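You operate a simulated robot arm through the tools that you are given. There is no shell and no other tool. Be economical: measure what you need, move in short steps, check, and stop when the job is done.

You are at the controls of a simulated robot arm. One attempt, no reset.

## Task
Isolate the heater: stop it, switch off, park its plug and open all three orange levers.
Fine: the green key stops it; the plug goes in the free slot of the plug rack.

Only the result counts: the job must be done as asked and must still hold three seconds after the hand-in. Knocking over, shifting, dropping, spilling or breaking anything else fails it.

## Robot
A 7-joint arm with a two-finger parallel gripper, fixed in place. Base frame: the origin is at the foot of the arm, x ahead of it, y to its left, z up; the work surface is at about z = 0.822. Readings come in m, degrees, newtons and seconds.
With the tool pointing down near the work surface it reaches from about 0.44 to 0.92 m from the base axis. Its first joint turns from -115.0 to 115.0 degrees. Payload 3.91 kg.
The tool frame sits at the grasp point between the pads (the TCP): z along the fingers, y along the line on which they close. The tips reach 0.03 m beyond it. Largest opening 0.11 m; finger width 0.02, thickness 0.01; the body of the gripper, 0.048 by 0.112 m, starts 0.055 m behind the TCP.
Orientation is that of the tool frame in the base frame, as [roll, pitch, yaw] about the fixed x, y, z axes, in that order (R = Rz(yaw) Ry(pitch) Rx(roll)). With the fingers straight down and closing along the base's y, the tool's x points along the base's -x, its y along +y and its z along -z.

## Interface
- The arm moves only by the tool drive_tool. Its argument "deltas" is a list of rows, each a list of 3 entries, a list of its own where there are three numbers: the turn, a rotation vector about the tool's x, y, z in degrees, then the shift along the tool's x, y, z in m, then the closure, from 0 (fully open) to 1 (shut). In form: [[[rx, ry, rz], [dx, dy, dz], fingers], ...]. A call has 1 to 20 rows; each row is the pose to reach, as a shift and turn from the pose commanded when the call began, along the tool's axes at that moment. Rows are played at 5 a second. More than 0.05 m and 8.6 degrees between two rows, or a gripper value outside its range, and nothing of the call is played. A pose out of reach is approached as far as the arm can. The call stops where the force on the tool passes 50 N (or 10 N more than at its start, if that is more) or the arm is blocked; 0.2 s more then pass. The fingers move at their own pace (about 0.153 m/s each) and stop on an object; they squeeze with about 38 N. The grip force told is the motor's: it shows also when the fingers shut on nothing. Time passes only in rows, and 0.2 s behind the last, so rows that repeat a pose let the fingers close. The reply holds the time, the measured pose of the TCP, the force on the tool along the base axes, the opening and the grip force, in the units named above and with some noise, with the torque about the TCP (base axes, N m) and any sound that the robot's microphone picked up.
- Cameras (640 x 400 px; columns grow to the right, rows downward): "scene" is fixed at [0.3925, -0.5049, 1.6094]; the picture's right is [0.65, -0.76, 0.00], its down [-0.69, -0.60, -0.41] and it looks along [0.31, 0.27, -0.91] (base axes); focal length 323 px, centre (320, 200). "wrist" rides on the gripper at [0.072, 0.017, -0.103] in the tool frame; the picture's right is [-0.23, 0.97, 0.00], its down [-0.76, -0.18, -0.62] and it looks along [-0.61, -0.14, 0.78] (tool axes); focal length 222 px, centre (320, 200). There is no depth. A picture from a camera that has moved, and an enlarged one, comes with that camera's place and axes in the base frame and with its lens. The place of the scene camera against the robot may be out by one fixed shift of up to 0.012 m in any direction.
- grab_frame(camera): a new picture of that camera. It takes no simulated time.
- lift_body(by): slides the trunk up (or, below 0, down) by that many m; the arm rides with it, the base frame stays. It gives what a move gives, with no picture.
- close_up(camera, box): a new picture of the part [left, top, right, bottom] of that camera's present view, enlarged. It takes no simulated time.
- sign_off(): hands the job in; it is judged then, once.

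Work in short steps. Places have to be worked out from the pictures, the camera data and where the tool is seen: move nearer, look again, correct. Check each grasp and each placing, and mend what went wrong. You have 120 turns and 68 pictures in all, those below and enlarged ones among them. Open the gripper and draw the arm clear of the work before you hand the job in, unless the task says otherwise; then end with one line.

The tools are called after ">>>" by a JSON object that holds its "fn" and its "kwargs". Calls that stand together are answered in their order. drive_tool: Moves the arm, as the interface text tells. Its arguments: {"type":"object","properties":{"deltas":{"type":"array","items":{"type":"array"}}},"required":["deltas"]} The other tools are called the same way: lift_body (by) slides the trunk up or down; grab_frame (camera) takes a picture; close_up (camera, box) takes an enlarged picture of a part of a camera's view; sign_off () hands the job in.

At the start:

```text
time_s: 0.0
tool_pos: [0.545, -0.038, 1.131]
orientation: [-179.9, 0.0, 179.8]
wrist_force: [0.3, 0.3, -0.8]
moment: [-0.01, 0.0, 0.02]
opening: 0.1101
gripper_force: 0.1
trunk travel left (down, up): [-0.8, 0.19]
```

scene: 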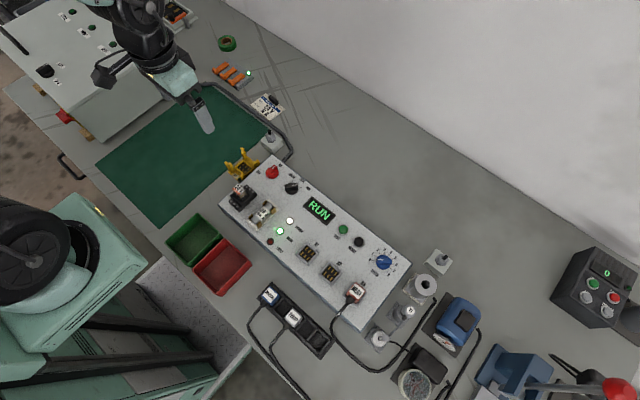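
wrist: 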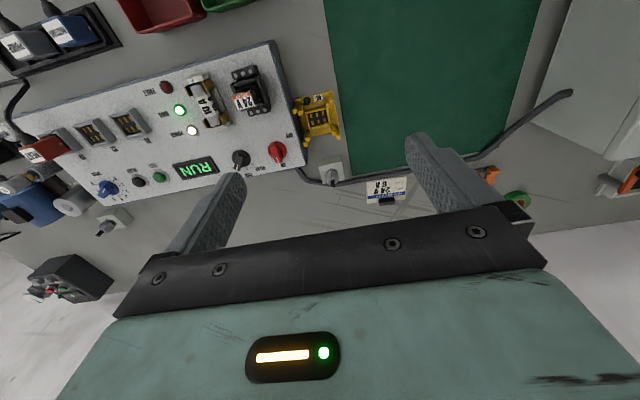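

I'll begin with enlarged views of the panel and of the orange levers.

>>> {"fn": "close_up", "kwargs": {"camera": "scene", "box": [200, 140, 440, 290]}}

>>> {"fn": "close_up", "kwargs": {"camera": "scene", "box": [150, 0, 310, 100]}}

>>> {"fn": "close_up", "kwargs": {"camera": "scene", "box": [240, 250, 480, 400]}}

```text
2.67 times, centred on (320, 215) of scene
camera zoom: at [0.3925, -0.5049, 1.6094], right [0.65, -0.76, 0.0], down [-0.69, -0.6, -0.41], along [0.31, 0.27, -0.91], focal length 861 px, centre (320, 160)
```

zoom: 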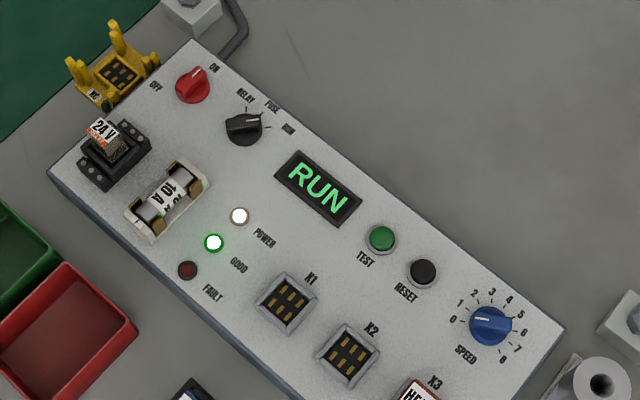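

```text
4.00 times, centred on (230, 50) of scene
camera zoom: at [0.3925, -0.5049, 1.6094], right [0.65, -0.76, 0.0], down [-0.69, -0.6, -0.41], along [0.31, 0.27, -0.91], focal length 1292 px, centre (680, 800)
```

zoom: 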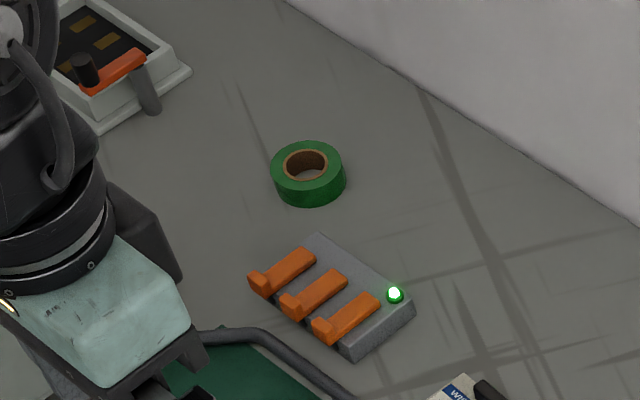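

```text
2.67 times, centred on (360, 325) of scene
camera zoom: at [0.3925, -0.5049, 1.6094], right [0.65, -0.76, 0.0], down [-0.69, -0.6, -0.41], along [0.31, 0.27, -0.91], focal length 861 px, centre (213, -133)
```

zoom: 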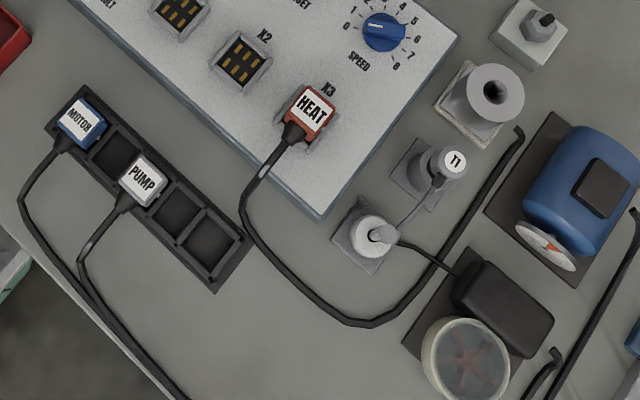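

The rack seems to have several slots, and there are two boxes with green keys. I zoom in on each.

>>> {"fn": "close_up", "kwargs": {"camera": "scene", "box": [250, 275, 346, 365]}}

>>> {"fn": "close_up", "kwargs": {"camera": "scene", "box": [540, 235, 640, 335]}}

>>> {"fn": "close_up", "kwargs": {"camera": "scene", "box": [0, 0, 200, 130]}}

>>> {"fn": "close_up", "kwargs": {"camera": "scene", "box": [330, 190, 420, 250]}}

```text
4.44 times, centred on (298, 320) of scene
camera zoom: at [0.3925, -0.5049, 1.6094], right [0.65, -0.76, 0.0], down [-0.69, -0.6, -0.41], along [0.31, 0.27, -0.91], focal length 1435 px, centre (418, -333)
```

zoom: 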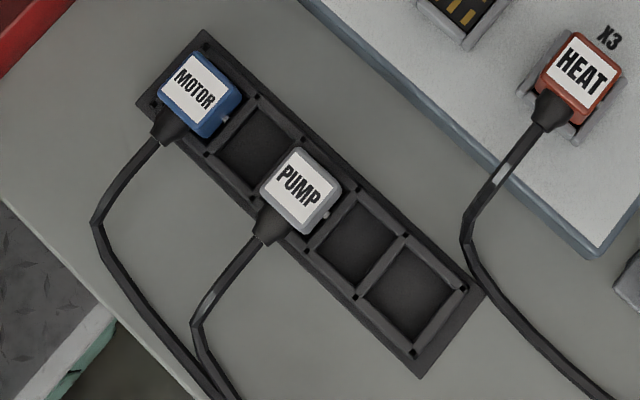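

```text
4.00 times, centred on (590, 285) of scene
camera zoom: at [0.3925, -0.5049, 1.6094], right [0.65, -0.76, 0.0], down [-0.69, -0.6, -0.41], along [0.31, 0.27, -0.91], focal length 1292 px, centre (-760, -140)
```

zoom: 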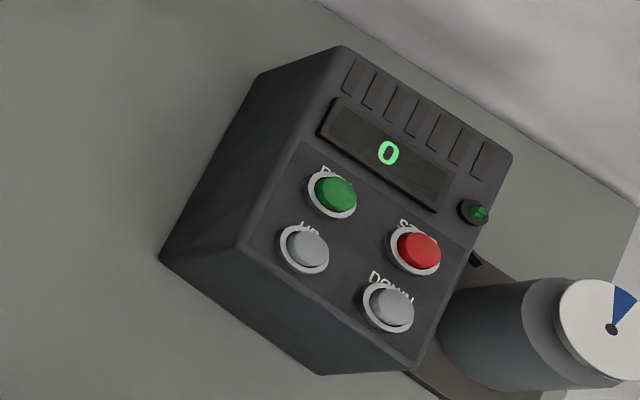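

```text
3.08 times, centred on (100, 65) of scene
camera zoom: at [0.3925, -0.5049, 1.6094], right [0.65, -0.76, 0.0], down [-0.69, -0.6, -0.41], along [0.31, 0.27, -0.91], focal length 994 px, centre (997, 615)
```

zoom: 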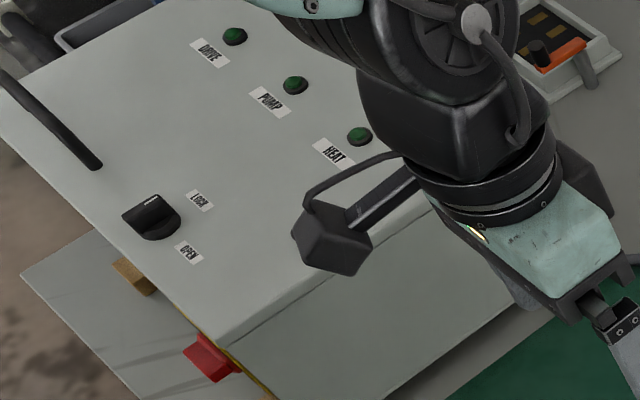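

```text
6.67 times, centred on (375, 220) of scene
camera zoom: at [0.3925, -0.5049, 1.6094], right [0.65, -0.76, 0.0], down [-0.69, -0.6, -0.41], along [0.31, 0.27, -0.91], focal length 2153 px, centre (-47, 67)
```

zoom: 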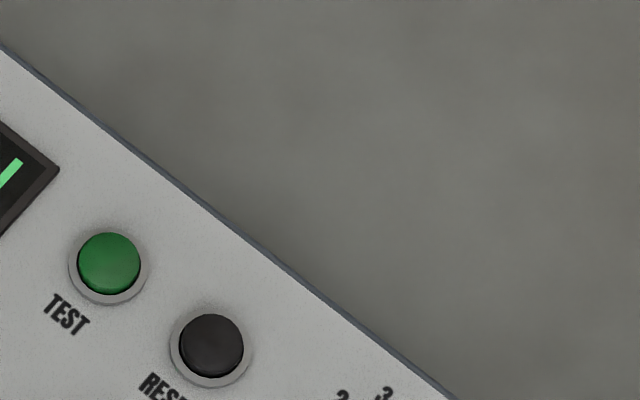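

The green TEST key is on the panel that shows RUN. The pendant at right has a separate RUN/STOP pair, and the cabinet has green domes too. I move the hand above the panel for a nearer look.

>>> {"fn": "drive_tool", "kwargs": {"deltas": [[[0, 0, 0], [0.012, -0.04, 0], 0], [[0, 0, 0], [0.024, -0.08, 0], 0], [[0, 0, 0], [0.036, -0.12, 0], 0], [[0, 0, 0], [0.048, -0.16, 0], 0], [[0, 0, 0], [0.06, -0.2, 0], 0], [[0, 0, 0], [0.072, -0.24, 0], 0], [[0, 0, 0], [0.084, -0.28, 0], 0], [[0, 0, 0], [0.095, -0.32, 0], 0], [[0, 0, 0], [0.095, -0.32, 0], 0]]}}

>>> {"fn": "grab_frame", "kwargs": {"camera": "wrist"}}

>>> {"fn": "close_up", "kwargs": {"camera": "scene", "box": [0, 0, 280, 130]}}

```text
time_s: 2.0
tool_pos: [0.4482, -0.3578, 1.1314]
orientation: [-180.0, 0.0, -179.9]
wrist_force: [0.3, -0.1, -0.6]
moment: [0.0, 0.01, 0.01]
opening: 0.1104
gripper_force: 0.1
trunk travel left (down, up): [-0.8, 0.19]
```

```text
58 pictures are left
camera wrist: at [0.3751, -0.3406, 1.2356], right [0.23, 0.97, 0.0], down [0.76, -0.18, 0.62], along [0.61, -0.14, -0.78], focal length 222 px, centre (320, 200)
```

wrist: 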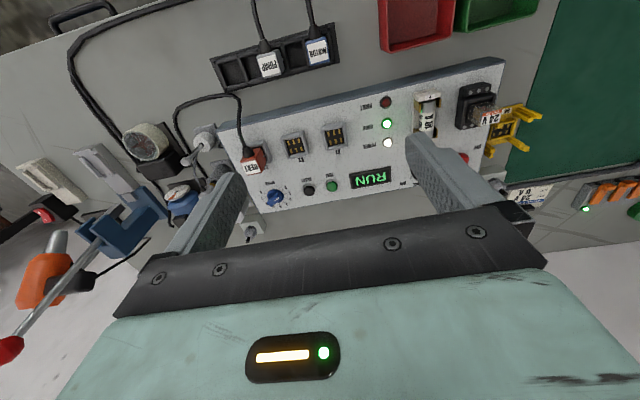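

```text
2.29 times, centred on (140, 65) of scene
camera zoom: at [0.3925, -0.5049, 1.6094], right [0.65, -0.76, 0.0], down [-0.69, -0.6, -0.41], along [0.31, 0.27, -0.91], focal length 738 px, centre (731, 509)
```

zoom: 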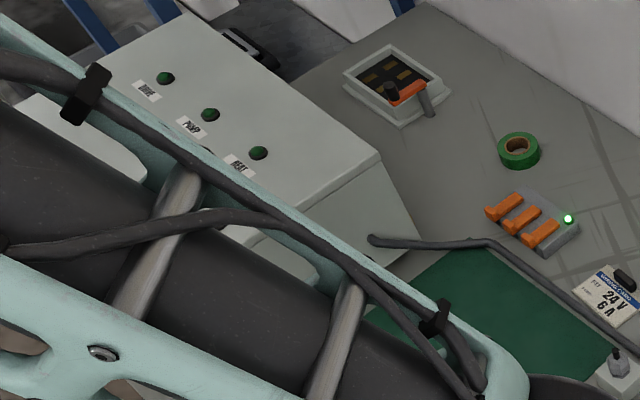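

I need to know whether the cabinet domes are keys or lamps, so I zoom in on them, and also on the rack and panel in the wrist view.

>>> {"fn": "close_up", "kwargs": {"camera": "scene", "box": [55, 0, 135, 50]}}

>>> {"fn": "close_up", "kwargs": {"camera": "wrist", "box": [200, 10, 360, 110]}}

>>> {"fn": "close_up", "kwargs": {"camera": "wrist", "box": [230, 90, 430, 220]}}

```text
8.00 times, centred on (95, 25) of scene
camera zoom: at [0.3925, -0.5049, 1.6094], right [0.65, -0.76, 0.0], down [-0.69, -0.6, -0.41], along [0.31, 0.27, -0.91], focal length 2584 px, centre (2120, 1600)
```

zoom: 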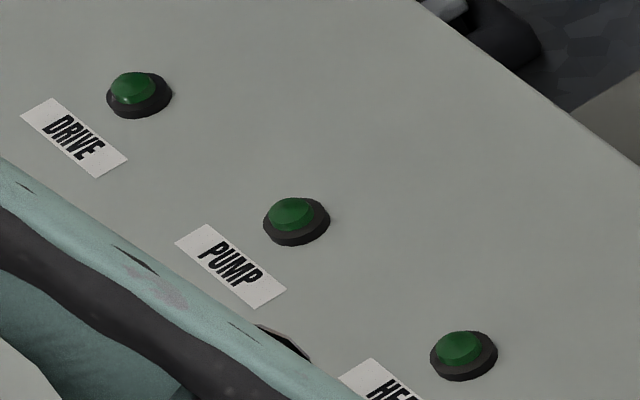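

```text
4.00 times, centred on (280, 60) of wrist
camera zoom: at [0.3751, -0.3406, 1.2356], right [0.23, 0.97, 0.0], down [0.76, -0.18, 0.62], along [0.61, -0.14, -0.78], focal length 888 px, centre (480, 760)
```

zoom: 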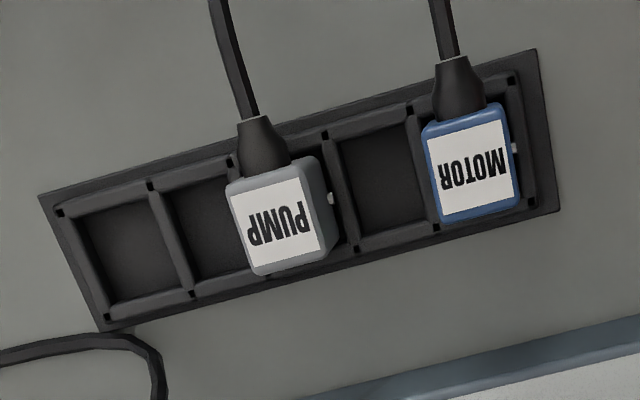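

```text
3.08 times, centred on (330, 155) of wrist
camera zoom: at [0.3751, -0.3406, 1.2356], right [0.23, 0.97, 0.0], down [0.76, -0.18, 0.62], along [0.61, -0.14, -0.78], focal length 684 px, centre (289, 338)
```

zoom: 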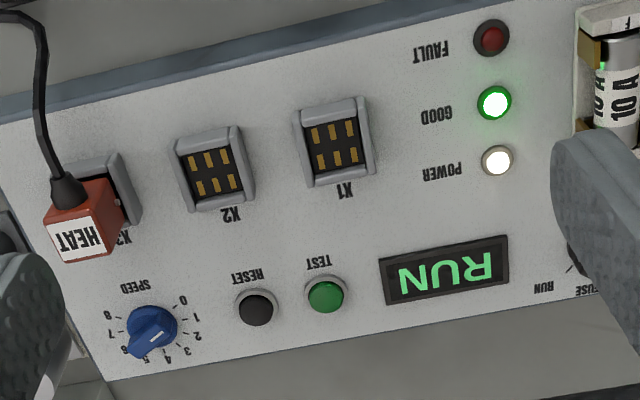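

The cabinet domes sit in black bezels like the pendant's lamp, so I take them for lamps. The panel's green TEST key goes with the RUN display, so it is the target. I move nearer to triangulate it.

>>> {"fn": "drive_tool", "kwargs": {"deltas": [[[0, 0, 0], [-0.015, -0.004, 0.035], 0], [[0, 0, 0], [-0.03, -0.008, 0.07], 0], [[0, 0, 0], [-0.045, -0.012, 0.105], 0], [[0, 0, 0], [-0.052, -0.012, 0.13], 0], [[0, 0, 0], [-0.052, -0.012, 0.13], 0]]}}

>>> {"fn": "grab_frame", "kwargs": {"camera": "wrist"}}

```text
time_s: 3.2
tool_pos: [0.501, -0.3703, 0.9984]
orientation: [180.0, 0.1, 179.9]
wrist_force: [0.4, 0.2, -0.1]
moment: [-0.02, 0.03, 0.01]
opening: 0.11
gripper_force: 0.0
trunk travel left (down, up): [-0.8, 0.19]
```

```text
53 pictures are left
camera wrist: at [0.4283, -0.3532, 1.1033], right [0.23, 0.97, 0.0], down [0.76, -0.18, 0.62], along [0.61, -0.14, -0.78], focal length 222 px, centre (320, 200)
```

wrist: 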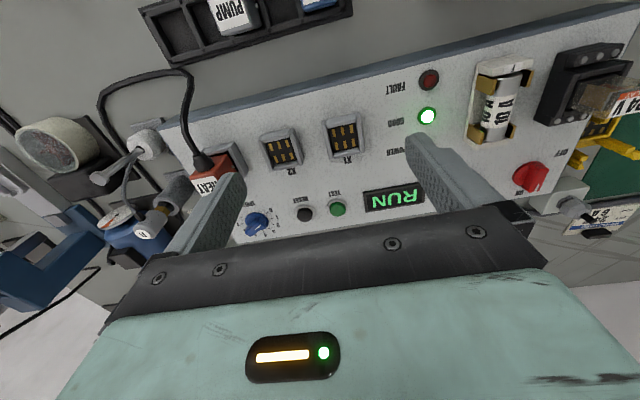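

By triangulation TEST is at about (0.63, -0.375, 0.87). I shut the fingers and hover above it to check the alignment.

>>> {"fn": "drive_tool", "kwargs": {"deltas": [[[0, 0, 0], [-0.04, -0.001, 0], 1], [[0, 0, 0], [-0.08, -0.003, 0.01], 1], [[0, 0, 0], [-0.12, -0.005, 0.03], 1], [[0, 0, 0], [-0.126, -0.005, 0.05], 1], [[0, 0, 0], [-0.126, -0.005, 0.05], 1]]}}

>>> {"fn": "close_up", "kwargs": {"camera": "wrist", "box": [240, 100, 400, 200]}}

>>> {"fn": "close_up", "kwargs": {"camera": "scene", "box": [290, 180, 390, 250]}}

```text
time_s: 4.4
tool_pos: [0.6285, -0.3756, 0.9512]
orientation: [180.0, 0.0, 179.9]
wrist_force: [0.0, 0.4, -0.2]
moment: [-0.02, 0.01, 0.02]
opening: 0.0
gripper_force: 37.5
trunk travel left (down, up): [-0.8, 0.19]
```

```text
4.00 times, centred on (320, 150) of wrist
camera zoom: at [0.5563, -0.3584, 1.0545], right [0.23, 0.97, 0.0], down [0.76, -0.18, 0.62], along [0.61, -0.14, -0.78], focal length 888 px, centre (320, 400)
```

zoom: 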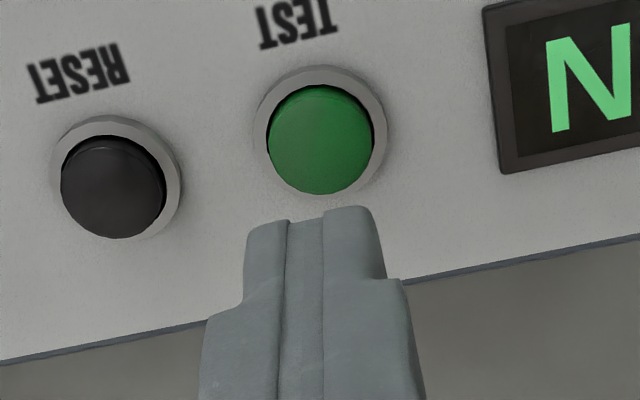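

```text
5.71 times, centred on (340, 215) of scene
camera zoom: at [0.3925, -0.5049, 1.6094], right [0.65, -0.76, 0.0], down [-0.69, -0.6, -0.41], along [0.31, 0.27, -0.91], focal length 1845 px, centre (206, 114)
```

zoom: 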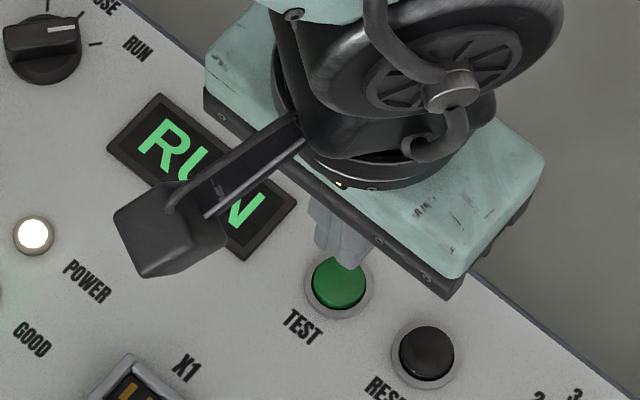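

The refined fix is (0.629, -0.375, 0.873), right under the fingertips. I press down gently.

>>> {"fn": "drive_tool", "kwargs": {"deltas": [[[0, 0, 0], [0, 0, 0.03], 1], [[0, 0, 0], [0, 0, 0.044], 1], [[0, 0, 0], [0, 0, 0.048], 1], [[0, 0, 0], [0, 0, 0.051], 1], [[0, 0, 0], [0, 0, 0.051], 1]]}}

>>> {"fn": "close_up", "kwargs": {"camera": "wrist", "box": [240, 80, 560, 280]}}

```text
time_s: 5.6
tool_pos: [0.629, -0.3754, 0.9003]
orientation: [-179.9, 0.1, 180.0]
wrist_force: [0.0, -1.5, 11.7]
moment: [-0.07, 0.02, 0.05]
opening: 0.0
gripper_force: 37.6
trunk travel left (down, up): [-0.8, 0.19]
heard: click
```

```text
2.00 times, centred on (400, 180) of wrist
camera zoom: at [0.5554, -0.3579, 1.0042], right [0.23, 0.97, 0.0], down [0.76, -0.18, 0.62], along [0.61, -0.14, -0.78], focal length 444 px, centre (160, 240)
```

zoom: 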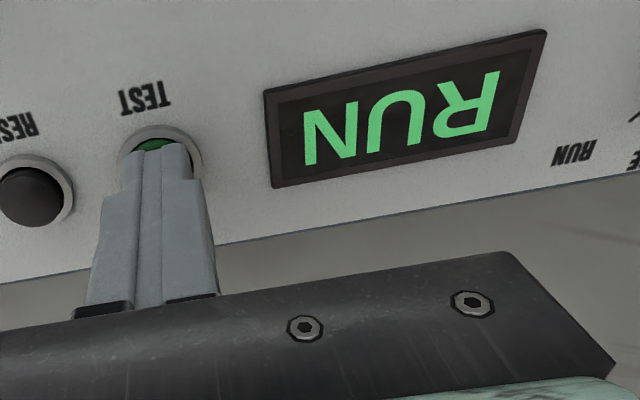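

It clicked. I lift off and look at the display and the rest of the scene.

>>> {"fn": "drive_tool", "kwargs": {"deltas": [[[0, 0, 0], [0, 0, -0.04], 1], [[0, 0, 0], [0.03, 0, -0.08], 1], [[0, 0, 0], [0.05, 0, -0.12], 1], [[0, 0, 0], [0.05, 0, -0.12], 1]]}}

>>> {"fn": "grab_frame", "kwargs": {"camera": "wrist"}}

>>> {"fn": "grab_frame", "kwargs": {"camera": "scene"}}

```text
time_s: 6.6
tool_pos: [0.5777, -0.3725, 1.018]
orientation: [-180.0, 0.0, -180.0]
wrist_force: [0.0, 0.8, -0.1]
moment: [-0.01, 0.04, 0.01]
opening: 0.0
gripper_force: 38.0
trunk travel left (down, up): [-0.8, 0.19]
```

```text
49 pictures are left
camera wrist: at [0.5049, -0.3558, 1.1227], right [0.23, 0.97, 0.0], down [0.76, -0.18, 0.62], along [0.61, -0.14, -0.78], focal length 222 px, centre (320, 200)
```

wrist: 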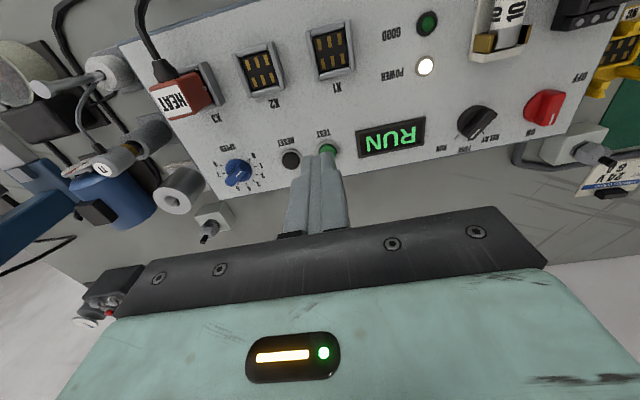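

```text
48 pictures are left
```

scene: 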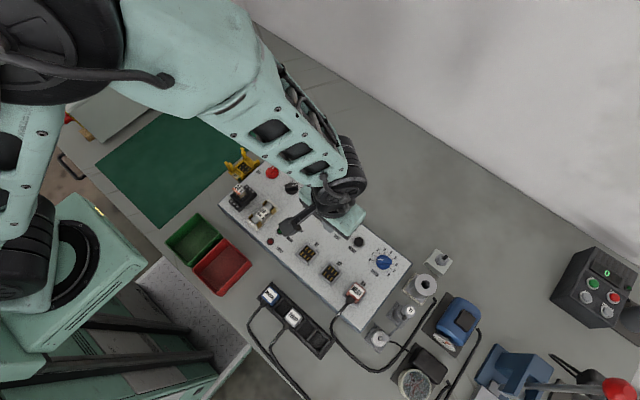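

The GOOD lamp went dark, but the display still reads RUN. I wait a moment and look at the lamps and selector again.

>>> {"fn": "drive_tool", "kwargs": {"deltas": [[[0, 0, 0], [0, 0, 0], 1], [[0, 0, 0], [0.03, 0, -0.02], 1], [[0, 0, 0], [0.06, 0, -0.04], 1], [[0, 0, 0], [0.06, 0, -0.04], 1], [[0, 0, 0], [0.06, 0, -0.04], 1], [[0, 0, 0], [0.06, 0, -0.04], 1], [[0, 0, 0], [0.06, 0, -0.04], 1], [[0, 0, 0], [0.06, 0, -0.04], 1]]}}

>>> {"fn": "grab_frame", "kwargs": {"camera": "wrist"}}

```text
time_s: 8.4
tool_pos: [0.5173, -0.3724, 1.0588]
orientation: [179.9, 0.0, 179.9]
wrist_force: [0.6, -0.2, 0.2]
moment: [-0.01, 0.04, -0.04]
opening: 0.0
gripper_force: 37.0
trunk travel left (down, up): [-0.8, 0.19]
```

```text
47 pictures are left
camera wrist: at [0.4448, -0.3558, 1.1629], right [0.23, 0.97, 0.0], down [0.76, -0.18, 0.62], along [0.61, -0.14, -0.78], focal length 222 px, centre (320, 200)
```

wrist: 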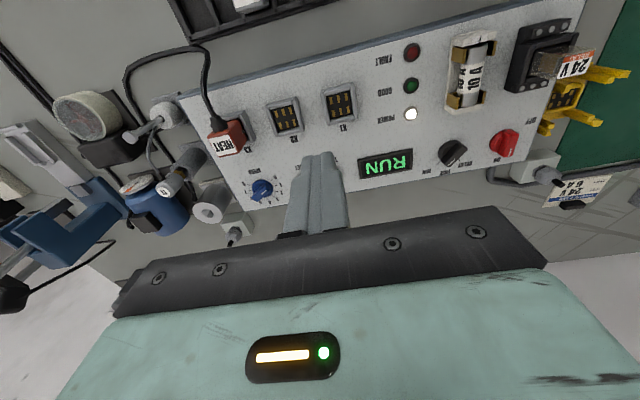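

GOOD stays dark with no fault, so the heater is stopped; the display probably just echoes the selector. Next is the red main switch, and I look at its labels and pointer.

>>> {"fn": "close_up", "kwargs": {"camera": "wrist", "box": [430, 95, 570, 185]}}

>>> {"fn": "close_up", "kwargs": {"camera": "scene", "box": [240, 150, 320, 200]}}

```text
4.44 times, centred on (500, 140) of wrist
camera zoom: at [0.4448, -0.3558, 1.1629], right [0.23, 0.97, 0.0], down [0.76, -0.18, 0.62], along [0.61, -0.14, -0.78], focal length 987 px, centre (-480, 467)
```

zoom: 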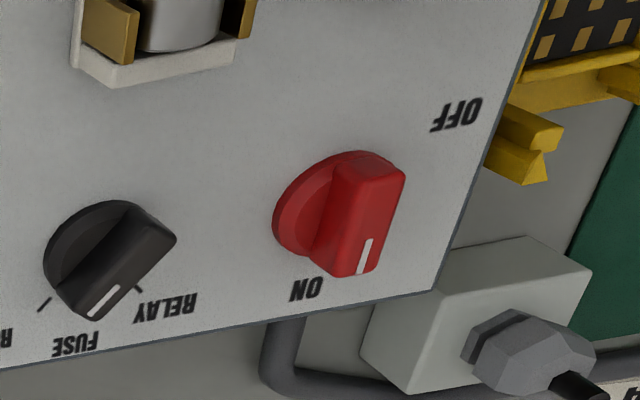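

```text
8.00 times, centred on (280, 175) of scene
camera zoom: at [0.3925, -0.5049, 1.6094], right [0.65, -0.76, 0.0], down [-0.69, -0.6, -0.41], along [0.31, 0.27, -0.91], focal length 2584 px, centre (640, 400)
```

zoom: 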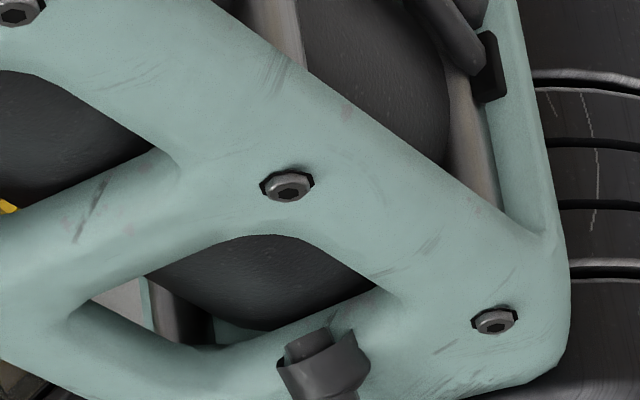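

The knob's pointer is at ON, and OFF lies counter-clockwise seen from above. The knob's bar runs along x, so fingers closing along y fit it. I move over to it at a safe height.

>>> {"fn": "drive_tool", "kwargs": {"deltas": [[[0, 0, 0], [-0.01, 0.04, 0], 0.45], [[0, 0, 0], [-0.02, 0.08, 0.005], 0.45], [[0, 0, 0], [-0.03, 0.12, 0.01], 0.45], [[0, 0, 0], [-0.04, 0.16, 0.015], 0.45], [[0, 0, 0], [-0.05, 0.2, 0.025], 0.45], [[0, 0, 0], [-0.063, 0.237, 0.03], 0.45], [[0, 0, 0], [-0.063, 0.237, 0.03], 0.45]]}}

>>> {"fn": "grab_frame", "kwargs": {"camera": "wrist"}}

>>> {"fn": "close_up", "kwargs": {"camera": "wrist", "box": [190, 110, 350, 210]}}

```text
time_s: 10.0
tool_pos: [0.5835, -0.1338, 1.0274]
orientation: [180.0, 0.0, 179.8]
wrist_force: [0.5, 0.1, -0.8]
moment: [0.01, 0.02, -0.01]
opening: 0.0605
gripper_force: 0.2
trunk travel left (down, up): [-0.8, 0.19]
```

```text
44 pictures are left
camera wrist: at [0.5106, -0.1176, 1.1317], right [0.23, 0.97, 0.0], down [0.76, -0.18, 0.62], along [0.61, -0.14, -0.78], focal length 222 px, centre (320, 200)
```

wrist: 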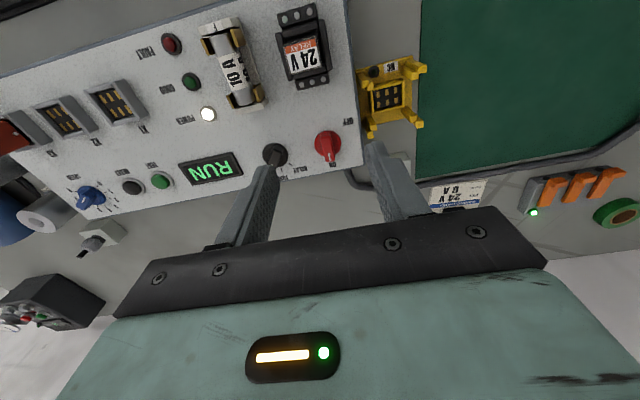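

```text
4.00 times, centred on (270, 160) of wrist
camera zoom: at [0.5106, -0.1176, 1.1317], right [0.23, 0.97, 0.0], down [0.76, -0.18, 0.62], along [0.61, -0.14, -0.78], focal length 888 px, centre (520, 360)
```

zoom: 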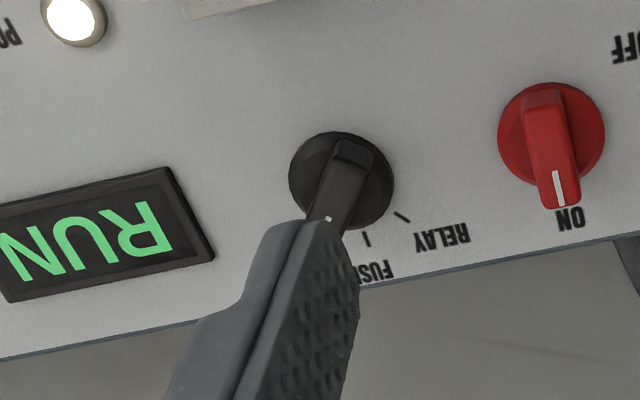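

The selector is at RUN, so the display only shows the mode. The red knob's centre is at about (0.632, -0.135). I come down with the fingers straddling the bar.

>>> {"fn": "drive_tool", "kwargs": {"deltas": [[[0, 0, 0], [-0.03, -0.001, 0.03], 0.45], [[0, 0, 0], [-0.0485, -0.001, 0.07], 0.45], [[0, 0, 0], [-0.0485, -0.001, 0.1], 0.45], [[0, 0, 0], [-0.0485, -0.001, 0.122], 0.45], [[0, 0, 0], [-0.0485, -0.001, 0.122], 0.45]]}}

>>> {"fn": "close_up", "kwargs": {"camera": "wrist", "box": [220, 80, 460, 230]}}

```text
time_s: 11.2
tool_pos: [0.6305, -0.138, 0.9068]
orientation: [-179.9, -0.1, -179.9]
wrist_force: [-0.3, 0.1, -0.5]
moment: [-0.02, 0.03, -0.01]
opening: 0.0605
gripper_force: 0.1
trunk travel left (down, up): [-0.8, 0.19]
```

```text
2.67 times, centred on (340, 155) of wrist
camera zoom: at [0.557, -0.1202, 1.0103], right [0.23, 0.97, 0.0], down [0.76, -0.18, 0.62], along [0.61, -0.14, -0.78], focal length 592 px, centre (267, 320)
```

zoom: 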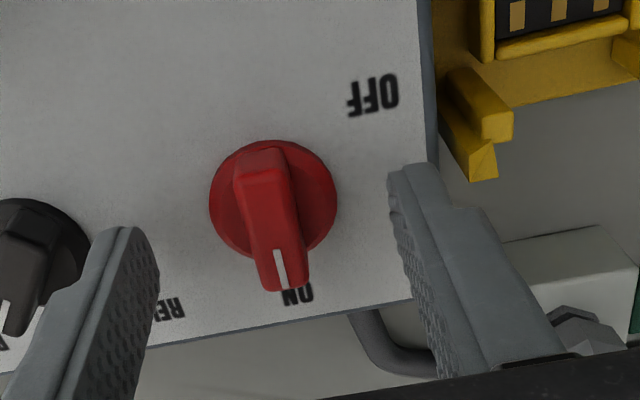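

The fingers straddle the bar nicely. I go 5 mm lower and close.

>>> {"fn": "drive_tool", "kwargs": {"deltas": [[[0, 0, 0], [-0.001, 0.001, 0.005], 0.45], [[0, 0, 0], [-0.001, 0.001, 0.005], 0.7], [[0, 0, 0], [-0.001, 0.001, 0.005], 1], [[0, 0, 0], [-0.001, 0.001, 0.005], 1], [[0, 0, 0], [-0.001, 0.001, 0.005], 1]]}}

>>> {"fn": "close_up", "kwargs": {"camera": "wrist", "box": [220, 80, 460, 230]}}

```text
time_s: 12.4
tool_pos: [0.6313, -0.1341, 0.9018]
orientation: [-180.0, 0.0, -179.9]
wrist_force: [-0.7, 10.5, -0.8]
moment: [0.26, -0.49, 0.0]
opening: 0.0124
gripper_force: 44.7
trunk travel left (down, up): [-0.8, 0.19]
```

```text
2.67 times, centred on (340, 155) of wrist
camera zoom: at [0.5574, -0.1186, 1.0063], right [0.23, 0.97, 0.0], down [0.76, -0.18, 0.62], along [0.61, -0.14, -0.78], focal length 592 px, centre (267, 320)
```

zoom: 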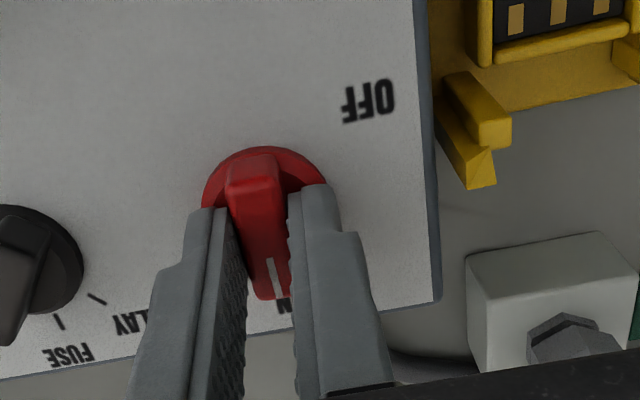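

Gripped at 12 mm. I recentre slightly and turn counter-clockwise (negative about tool z), first by 48°.

>>> {"fn": "drive_tool", "kwargs": {"deltas": [[[0, 0, -4], [-0.001, 0.004, 0.005], 1], [[0, 0, -12], [-0.001, 0.004, 0.005], 1], [[0, 0, -20], [-0.001, 0.004, 0.005], 1], [[0, 0, -28], [-0.001, 0.004, 0.005], 1], [[0, 0, -36], [-0.001, 0.004, 0.005], 1], [[0, 0, -42], [-0.001, 0.004, 0.005], 1], [[0, 0, -48], [-0.001, 0.004, 0.005], 1]]}}

```text
time_s: 13.0
tool_pos: [0.6317, -0.1349, 0.9012]
orientation: [-179.8, 0.1, -169.5]
wrist_force: [-9.3, -1.6, 35.2]
moment: [0.34, 1.07, 0.0]
opening: 0.0125
gripper_force: 45.4
trunk travel left (down, up): [-0.8, 0.19]
stopped in row 3: the force on the tool passed its limit at 52 N (the readings are from after the stop); the commanded pose is now the measured one
```

I repeated the 5 mm drop by mistake and pressed on the knob's base. I lift 3 mm and continue turning in smaller portions.

>>> {"fn": "drive_tool", "kwargs": {"deltas": [[[0, 0, 0], [0, 0, -0.003], 1], [[0, 0, 0], [0, 0, -0.003], 1]]}}

>>> {"fn": "drive_tool", "kwargs": {"deltas": [[[0, 0, -8], [0, 0, 0], 1], [[0, 0, -16], [0, 0, 0], 1], [[0, 0, -24], [0, 0, 0], 1], [[0, 0, -32], [0, 0, 0], 1]]}}

```text
time_s: 13.6
tool_pos: [0.6314, -0.1352, 0.9011]
orientation: [-179.8, 0.0, -169.5]
wrist_force: [-12.0, -7.6, -4.2]
moment: [0.31, -0.98, 0.0]
opening: 0.0131
gripper_force: 45.2
trunk travel left (down, up): [-0.8, 0.19]
```

```text
time_s: 14.6
tool_pos: [0.6307, -0.1343, 0.9007]
orientation: [-179.9, -0.4, -137.3]
wrist_force: [-15.4, -6.1, -30.3]
moment: [-0.17, 0.25, 0.01]
opening: 0.0126
gripper_force: 45.4
trunk travel left (down, up): [-0.8, 0.19]
```

The turn works, and yaw is now about 42° from the start. I relax z by 2 mm and continue.

>>> {"fn": "drive_tool", "kwargs": {"deltas": [[[0, 0, -7], [0, 0, 0.002], 1], [[0, 0, -14], [0, 0, 0.002], 1], [[0, 0, -21], [0, 0, 0.002], 1], [[0, 0, -28], [0, 0, 0.002], 1], [[0, 0, -35], [0, 0, 0.002], 1], [[0, 0, -40], [0, 0, 0.002], 1]]}}

>>> {"fn": "grab_frame", "kwargs": {"camera": "wrist"}}

```text
time_s: 16.0
tool_pos: [0.6302, -0.1346, 0.9009]
orientation: [-179.8, -0.3, -97.3]
wrist_force: [-24.0, 2.5, 18.5]
moment: [-0.43, 0.76, -0.01]
opening: 0.0129
gripper_force: 44.9
trunk travel left (down, up): [-0.8, 0.19]
```

```text
40 pictures are left
camera wrist: at [0.6035, -0.2039, 1.0057], right [-0.94, 0.35, 0.0], down [0.27, 0.73, 0.62], along [0.22, 0.58, -0.78], focal length 222 px, centre (320, 200)
```

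wrist: 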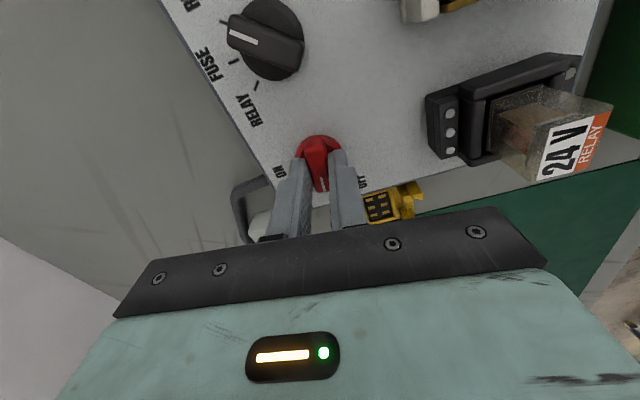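

About 82° turned, and OFF is a bit further round. I continue with small relaxations and watch for an end stop.

>>> {"fn": "drive_tool", "kwargs": {"deltas": [[[0, 0, -7], [0, 0.002, -0.001], 1], [[0, 0, -14], [0, 0.002, -0.001], 1], [[0, 0, -20], [0, 0.002, -0.001], 1]]}}

>>> {"fn": "close_up", "kwargs": {"camera": "wrist", "box": [220, 90, 420, 220]}}

```text
time_s: 16.8
tool_pos: [0.6303, -0.1331, 0.9008]
orientation: [-179.8, -0.1, -77.4]
wrist_force: [-12.8, 6.0, 3.0]
moment: [0.72, 0.6, -1.4]
opening: 0.017
gripper_force: 45.1
trunk travel left (down, up): [-0.8, 0.19]
```

```text
3.08 times, centred on (320, 155) of wrist
camera zoom: at [0.6282, -0.2082, 1.0055], right [-1.0, 0.01, 0.0], down [0.01, 0.78, 0.62], along [0.01, 0.62, -0.78], focal length 684 px, centre (320, 338)
```

zoom: 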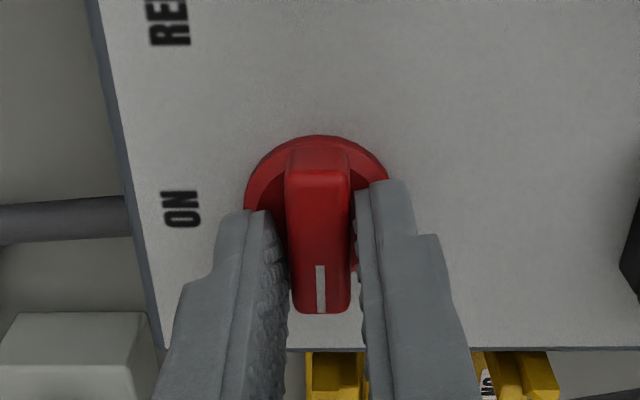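

The opening widened and a torque built up, so the knob is at its end stop with the pointer along +y. I turn back a little, release, lift and check the lamps.

>>> {"fn": "drive_tool", "kwargs": {"deltas": [[[0, 0, 6], [0, 0, -0.001], 0.9], [[0, 0, 10], [0, 0, -0.001], 0.6], [[0, 0, 10], [0, 0, -0.001], 0.5], [[0, 0, 10], [0, 0, -0.02], 0.5], [[0, 0, 10], [0, 0, -0.06], 0.5], [[0, 0, 10], [0, 0, -0.1], 0.5], [[0, 0, 10], [0, 0, -0.14], 0.5]]}}

>>> {"fn": "grab_frame", "kwargs": {"camera": "wrist"}}

```text
time_s: 18.4
tool_pos: [0.6292, -0.1353, 1.0383]
orientation: [-180.0, -0.3, -87.4]
wrist_force: [-0.3, -1.0, 0.5]
moment: [0.01, 0.03, 0.02]
opening: 0.0548
gripper_force: 0.1
trunk travel left (down, up): [-0.8, 0.19]
```

```text
38 pictures are left
camera wrist: at [0.6157, -0.208, 1.1433], right [-0.98, 0.18, 0.0], down [0.14, 0.77, 0.62], along [0.11, 0.61, -0.78], focal length 222 px, centre (320, 200)
```

wrist: 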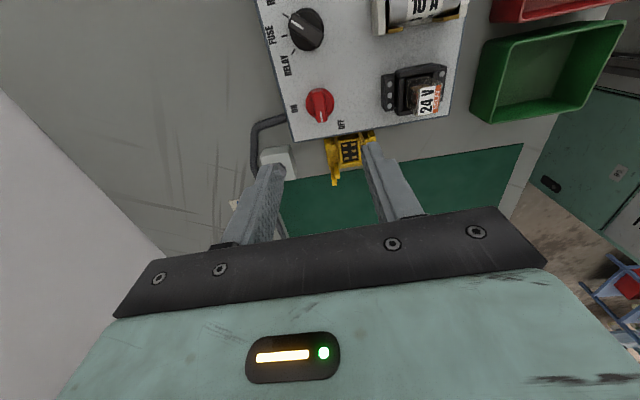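

The knob now points to OFF. I swing back to the standard orientation and over toward the HEAT plug.

>>> {"fn": "drive_tool", "kwargs": {"deltas": [[[0, 0, 7.7], [0.025, 0.0145, -0.0067], 0.3], [[0, 0, 15.4], [0.05, 0.029, -0.0133], 0.3], [[0, 0, 23.1], [0.076, 0.0435, -0.02], 0.3], [[0, 0, 30.9], [0.101, 0.058, -0.0267], 0.3], [[0, 0, 38.6], [0.126, 0.0725, -0.033], 0.3], [[0, 0, 46.3], [0.151, 0.087, -0.04], 0.3], [[0, 0, 54], [0.177, 0.1015, -0.047], 0.3], [[0, 0, 61.7], [0.202, 0.116, -0.053], 0.3], [[0, 0, 69.4], [0.227, 0.1305, -0.06], 0.3], [[0, 0, 77.1], [0.252, 0.145, -0.067], 0.3], [[0, 0, 84.9], [0.278, 0.1595, -0.073], 0.3], [[0, 0, 92.6], [0.303, 0.174, -0.08], 0.3], [[0, 0, 92.6], [0.303, 0.174, -0.08], 0.3]]}}

>>> {"fn": "grab_frame", "kwargs": {"camera": "wrist"}}

```text
time_s: 21.2
tool_pos: [0.468, -0.4445, 1.124]
orientation: [-180.0, 0.1, 179.9]
wrist_force: [-0.4, 0.9, 0.4]
moment: [0.01, 0.0, -0.02]
opening: 0.0773
gripper_force: 0.1
trunk travel left (down, up): [-0.8, 0.19]
```

```text
37 pictures are left
camera wrist: at [0.3945, -0.4275, 1.2278], right [0.23, 0.97, 0.0], down [0.76, -0.18, 0.62], along [0.61, -0.15, -0.78], focal length 222 px, centre (320, 200)
```

wrist: 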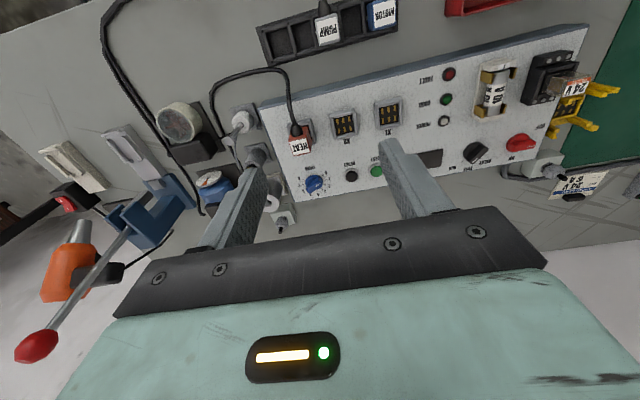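

POWER and the display are dark, so it is switched off. Now I move nearer to the HEAT plug, at about (0.525, -0.49), for a precise fix.

>>> {"fn": "drive_tool", "kwargs": {"deltas": [[[0, 0, 0], [0.0, -0.015, 0.04], 0.3], [[0, 0, 0], [0.0, -0.03, 0.08], 0.3], [[0, 0, 0], [0, -0.045, 0.115], 0.3], [[0, 0, 0], [0, -0.045, 0.115], 0.3]]}}

>>> {"fn": "grab_frame", "kwargs": {"camera": "wrist"}}

>>> {"fn": "close_up", "kwargs": {"camera": "wrist", "box": [240, 80, 400, 180]}}

```text
time_s: 22.2
tool_pos: [0.4696, -0.489, 1.0078]
orientation: [-179.8, 0.1, -179.9]
wrist_force: [0.0, 0.1, -0.2]
moment: [-0.04, 0.0, 0.02]
opening: 0.0771
gripper_force: 0.1
trunk travel left (down, up): [-0.8, 0.19]
```

```text
36 pictures are left
camera wrist: at [0.3962, -0.4718, 1.1106], right [0.23, 0.97, 0.0], down [0.76, -0.18, 0.62], along [0.61, -0.14, -0.78], focal length 222 px, centre (320, 200)
```

wrist: 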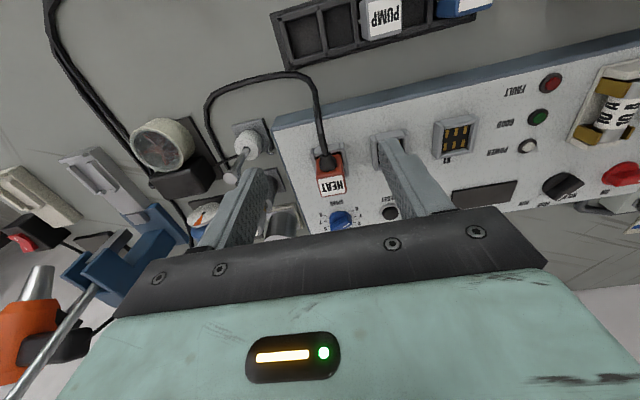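

```text
4.00 times, centred on (320, 130) of wrist
camera zoom: at [0.3962, -0.4718, 1.1106], right [0.23, 0.97, 0.0], down [0.76, -0.18, 0.62], along [0.61, -0.14, -0.78], focal length 888 px, centre (320, 480)
```

zoom: 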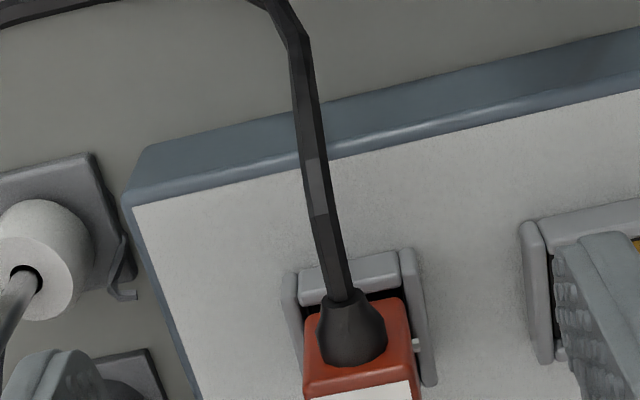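

I zoom on the plug's label top in this view for better precision.

>>> {"fn": "close_up", "kwargs": {"camera": "wrist", "box": [290, 140, 370, 210]}}

```text
5.71 times, centred on (330, 175) of wrist
camera zoom: at [0.3962, -0.4718, 1.1106], right [0.23, 0.97, 0.0], down [0.76, -0.18, 0.62], along [0.61, -0.14, -0.78], focal length 1269 px, centre (263, 343)
```

zoom: 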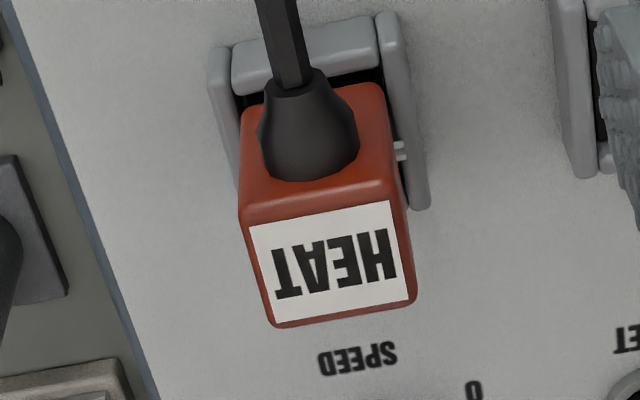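

The plug's top comes out at about (0.522, -0.489, 0.928). I hover just above it with the fingers astride.

>>> {"fn": "drive_tool", "kwargs": {"deltas": [[[0, 0, 0], [-0.03, 0, 0.005], 0.35], [[0, 0, 0], [-0.052, 0, 0.015], 0.35], [[0, 0, 0], [-0.052, 0, 0.03], 0.35], [[0, 0, 0], [-0.052, 0, 0.03], 0.35]]}}

>>> {"fn": "close_up", "kwargs": {"camera": "wrist", "box": [200, 70, 440, 230]}}

>>> {"fn": "close_up", "kwargs": {"camera": "scene", "box": [310, 250, 410, 330]}}

```text
time_s: 23.2
tool_pos: [0.5219, -0.4899, 0.9751]
orientation: [-179.9, 0.1, 179.9]
wrist_force: [-0.1, -0.6, -0.1]
moment: [0.01, -0.01, -0.01]
opening: 0.0714
gripper_force: 0.0
trunk travel left (down, up): [-0.8, 0.19]
```

```text
2.50 times, centred on (320, 150) of wrist
camera zoom: at [0.4492, -0.4719, 1.0804], right [0.23, 0.97, 0.0], down [0.76, -0.18, 0.62], along [0.61, -0.14, -0.78], focal length 555 px, centre (320, 325)
```

zoom: 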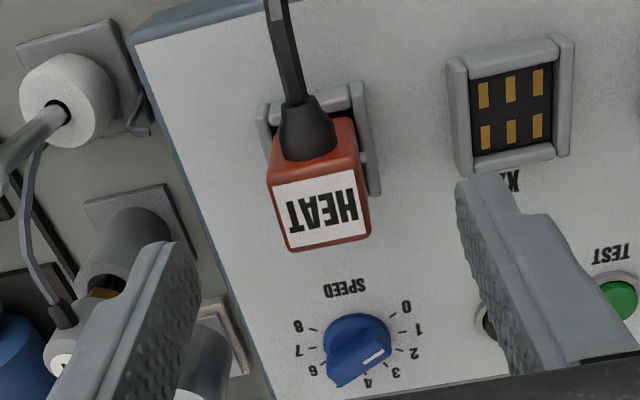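

```text
5.00 times, centred on (360, 290) of scene
camera zoom: at [0.3925, -0.5049, 1.6094], right [0.65, -0.76, 0.0], down [-0.69, -0.6, -0.41], along [0.31, 0.27, -0.91], focal length 1615 px, centre (120, -250)
```

zoom: 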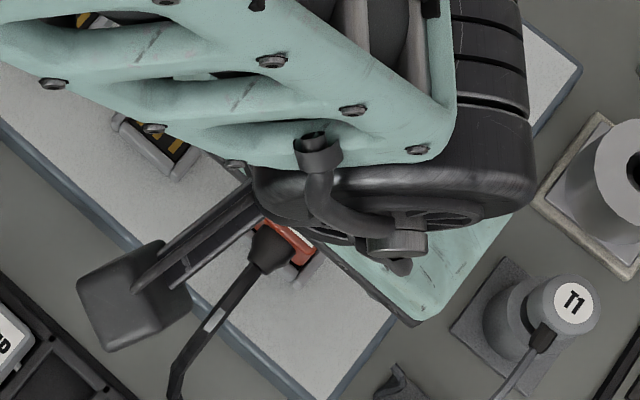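

The refined fix agrees: plug top (0.523, -0.488, 0.929). I descend to TCP z ≈ 0.921, above the socket rails, and close.

>>> {"fn": "drive_tool", "kwargs": {"deltas": [[[0, 0, 0], [-0.001, 0.0015, 0.025], 0.35], [[0, 0, 0], [-0.001, 0.0015, 0.045], 0.35], [[0, 0, 0], [-0.001, 0.0015, 0.054], 0.35], [[0, 0, 0], [-0.001, 0.0015, 0.054], 0.6], [[0, 0, 0], [-0.001, 0.0015, 0.054], 0.8], [[0, 0, 0], [-0.001, 0.0015, 0.054], 1], [[0, 0, 0], [-0.001, 0.0015, 0.054], 1]]}}

>>> {"fn": "close_up", "kwargs": {"camera": "wrist", "box": [200, 70, 440, 230]}}

```text
time_s: 24.8
tool_pos: [0.5238, -0.488, 0.9234]
orientation: [-179.9, 0.1, 180.0]
wrist_force: [-0.4, 0.4, -0.2]
moment: [0.0, -0.01, 0.0]
opening: 0.0281
gripper_force: 38.0
trunk travel left (down, up): [-0.8, 0.19]
```

```text
2.50 times, centred on (320, 150) of wrist
camera zoom: at [0.4501, -0.4711, 1.0269], right [0.23, 0.97, 0.0], down [0.76, -0.18, 0.62], along [0.61, -0.14, -0.78], focal length 555 px, centre (320, 325)
```

zoom: 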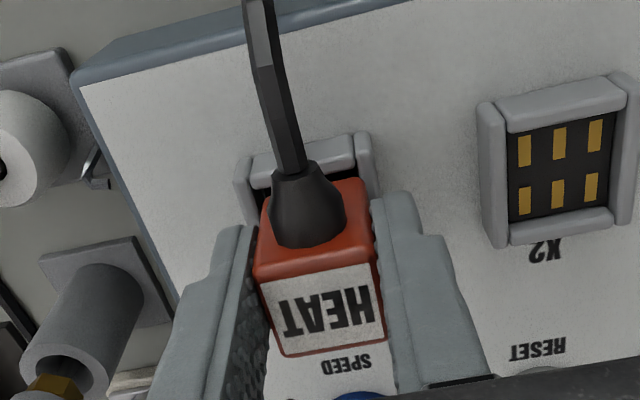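

Firm, centred grip at 28 mm. I pull straight up in small steps.

>>> {"fn": "drive_tool", "kwargs": {"deltas": [[[0, 0, 0], [0, 0, -0.005], 1], [[0, 0, 0], [0, 0, -0.01], 1], [[0, 0, 0], [0, 0, -0.02], 1], [[0, 0, 0], [0, 0, -0.035], 1], [[0, 0, 0], [0, 0, -0.05], 1], [[0, 0, 0], [0, 0, -0.07], 1], [[0, 0, 0], [0, 0, -0.07], 1]]}}

>>> {"fn": "grab_frame", "kwargs": {"camera": "wrist"}}

```text
time_s: 26.4
tool_pos: [0.5221, -0.4873, 0.9926]
orientation: [-179.8, 0.0, -180.0]
wrist_force: [0.0, -0.3, 0.0]
moment: [0.02, -0.02, -0.01]
opening: 0.0
gripper_force: 37.9
trunk travel left (down, up): [-0.8, 0.19]
```

```text
30 pictures are left
camera wrist: at [0.4496, -0.4703, 1.0975], right [0.23, 0.97, 0.0], down [0.76, -0.18, 0.62], along [0.61, -0.14, -0.78], focal length 222 px, centre (320, 200)
```

wrist: 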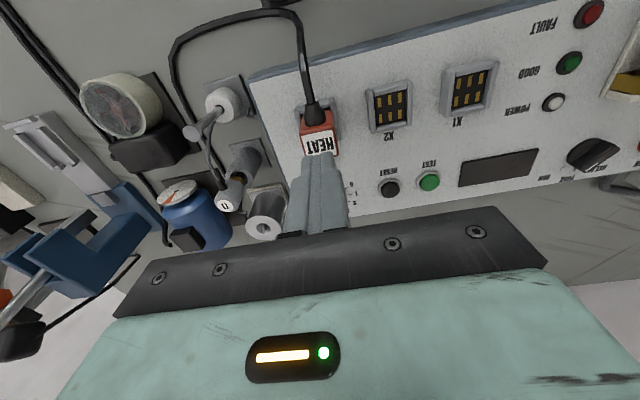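

The fingers slipped off and the plug stayed. I look closely at it for a latch, especially the small pin on its right side.

>>> {"fn": "close_up", "kwargs": {"camera": "wrist", "box": [280, 90, 360, 160]}}

>>> {"fn": "close_up", "kwargs": {"camera": "wrist", "box": [360, 60, 500, 140]}}

```text
5.71 times, centred on (320, 125) of wrist
camera zoom: at [0.4496, -0.4703, 1.0975], right [0.23, 0.97, 0.0], down [0.76, -0.18, 0.62], along [0.61, -0.14, -0.78], focal length 1269 px, centre (320, 629)
```

zoom: 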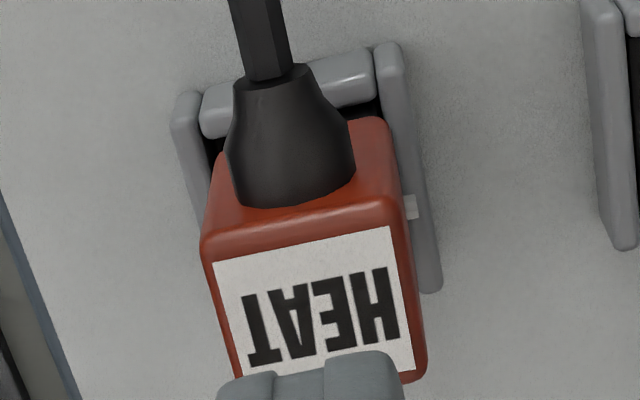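

```text
4.57 times, centred on (430, 100) of wrist
camera zoom: at [0.4496, -0.4703, 1.0975], right [0.23, 0.97, 0.0], down [0.76, -0.18, 0.62], along [0.61, -0.14, -0.78], focal length 1015 px, centre (-183, 657)
```

zoom: 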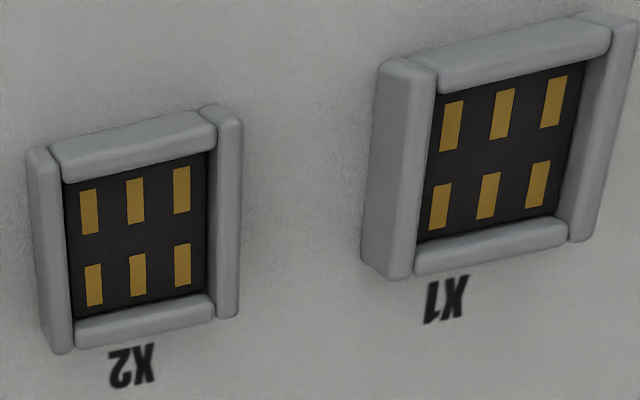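

The pale pin is just a polarising key, so the fit is tight. I grip deeper, with the tips just above the socket rails.

>>> {"fn": "drive_tool", "kwargs": {"deltas": [[[0, 0, 0], [-0.001, -0.001, 0], 0.4], [[0, 0, 0], [-0.001, -0.001, 0], 0.4], [[0, 0, 0], [-0.001, -0.001, 0.04], 0.4], [[0, 0, 0], [-0.001, -0.001, 0.07], 0.4], [[0, 0, 0], [-0.001, -0.001, 0.079], 0.4], [[0, 0, 0], [-0.001, -0.001, 0.081], 0.7], [[0, 0, 0], [-0.001, -0.001, 0.081], 1], [[0, 0, 0], [-0.001, -0.001, 0.081], 1], [[0, 0, 0], [-0.001, -0.001, 0.081], 1]]}}

>>> {"fn": "drive_tool", "kwargs": {"deltas": [[[0, 0, 0], [0, 0, -0.002], 1], [[0, 0, 0], [0, 0, -0.003], 1]]}}

```text
time_s: 28.4
tool_pos: [0.5245, -0.4886, 0.9129]
orientation: [-179.7, 0.1, 179.9]
wrist_force: [0.5, -2.5, 0.3]
moment: [-0.06, -0.01, 0.01]
opening: 0.0284
gripper_force: 37.8
trunk travel left (down, up): [-0.8, 0.19]
```

```text
time_s: 29.0
tool_pos: [0.5241, -0.4877, 0.9147]
orientation: [-179.8, 0.2, -179.9]
wrist_force: [-0.2, 0.3, -0.7]
moment: [0.02, 0.0, -0.01]
opening: 0.0281
gripper_force: 38.4
trunk travel left (down, up): [-0.8, 0.19]
```

Little force so far. I continue 6 mm more and check with a picture.

>>> {"fn": "drive_tool", "kwargs": {"deltas": [[[0, 0, 0], [0, 0, -0.002], 1], [[0, 0, 0], [0, 0, -0.004], 1], [[0, 0, 0], [0, 0, -0.006], 1]]}}

>>> {"fn": "close_up", "kwargs": {"camera": "wrist", "box": [240, 90, 400, 220]}}

```text
time_s: 29.8
tool_pos: [0.5238, -0.4885, 0.9208]
orientation: [-179.9, 0.1, 179.9]
wrist_force: [-0.3, -0.3, -0.7]
moment: [-0.02, 0.0, 0.0]
opening: 0.0282
gripper_force: 37.7
trunk travel left (down, up): [-0.8, 0.19]
```

```text
3.08 times, centred on (320, 155) of wrist
camera zoom: at [0.4511, -0.4718, 1.025], right [0.23, 0.97, 0.0], down [0.76, -0.18, 0.62], along [0.61, -0.14, -0.78], focal length 684 px, centre (320, 338)
```

zoom: 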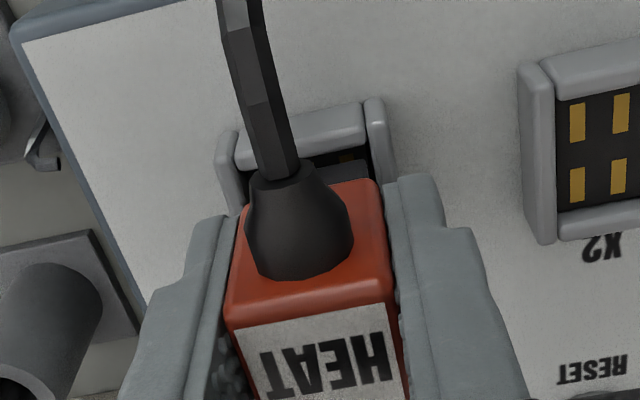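

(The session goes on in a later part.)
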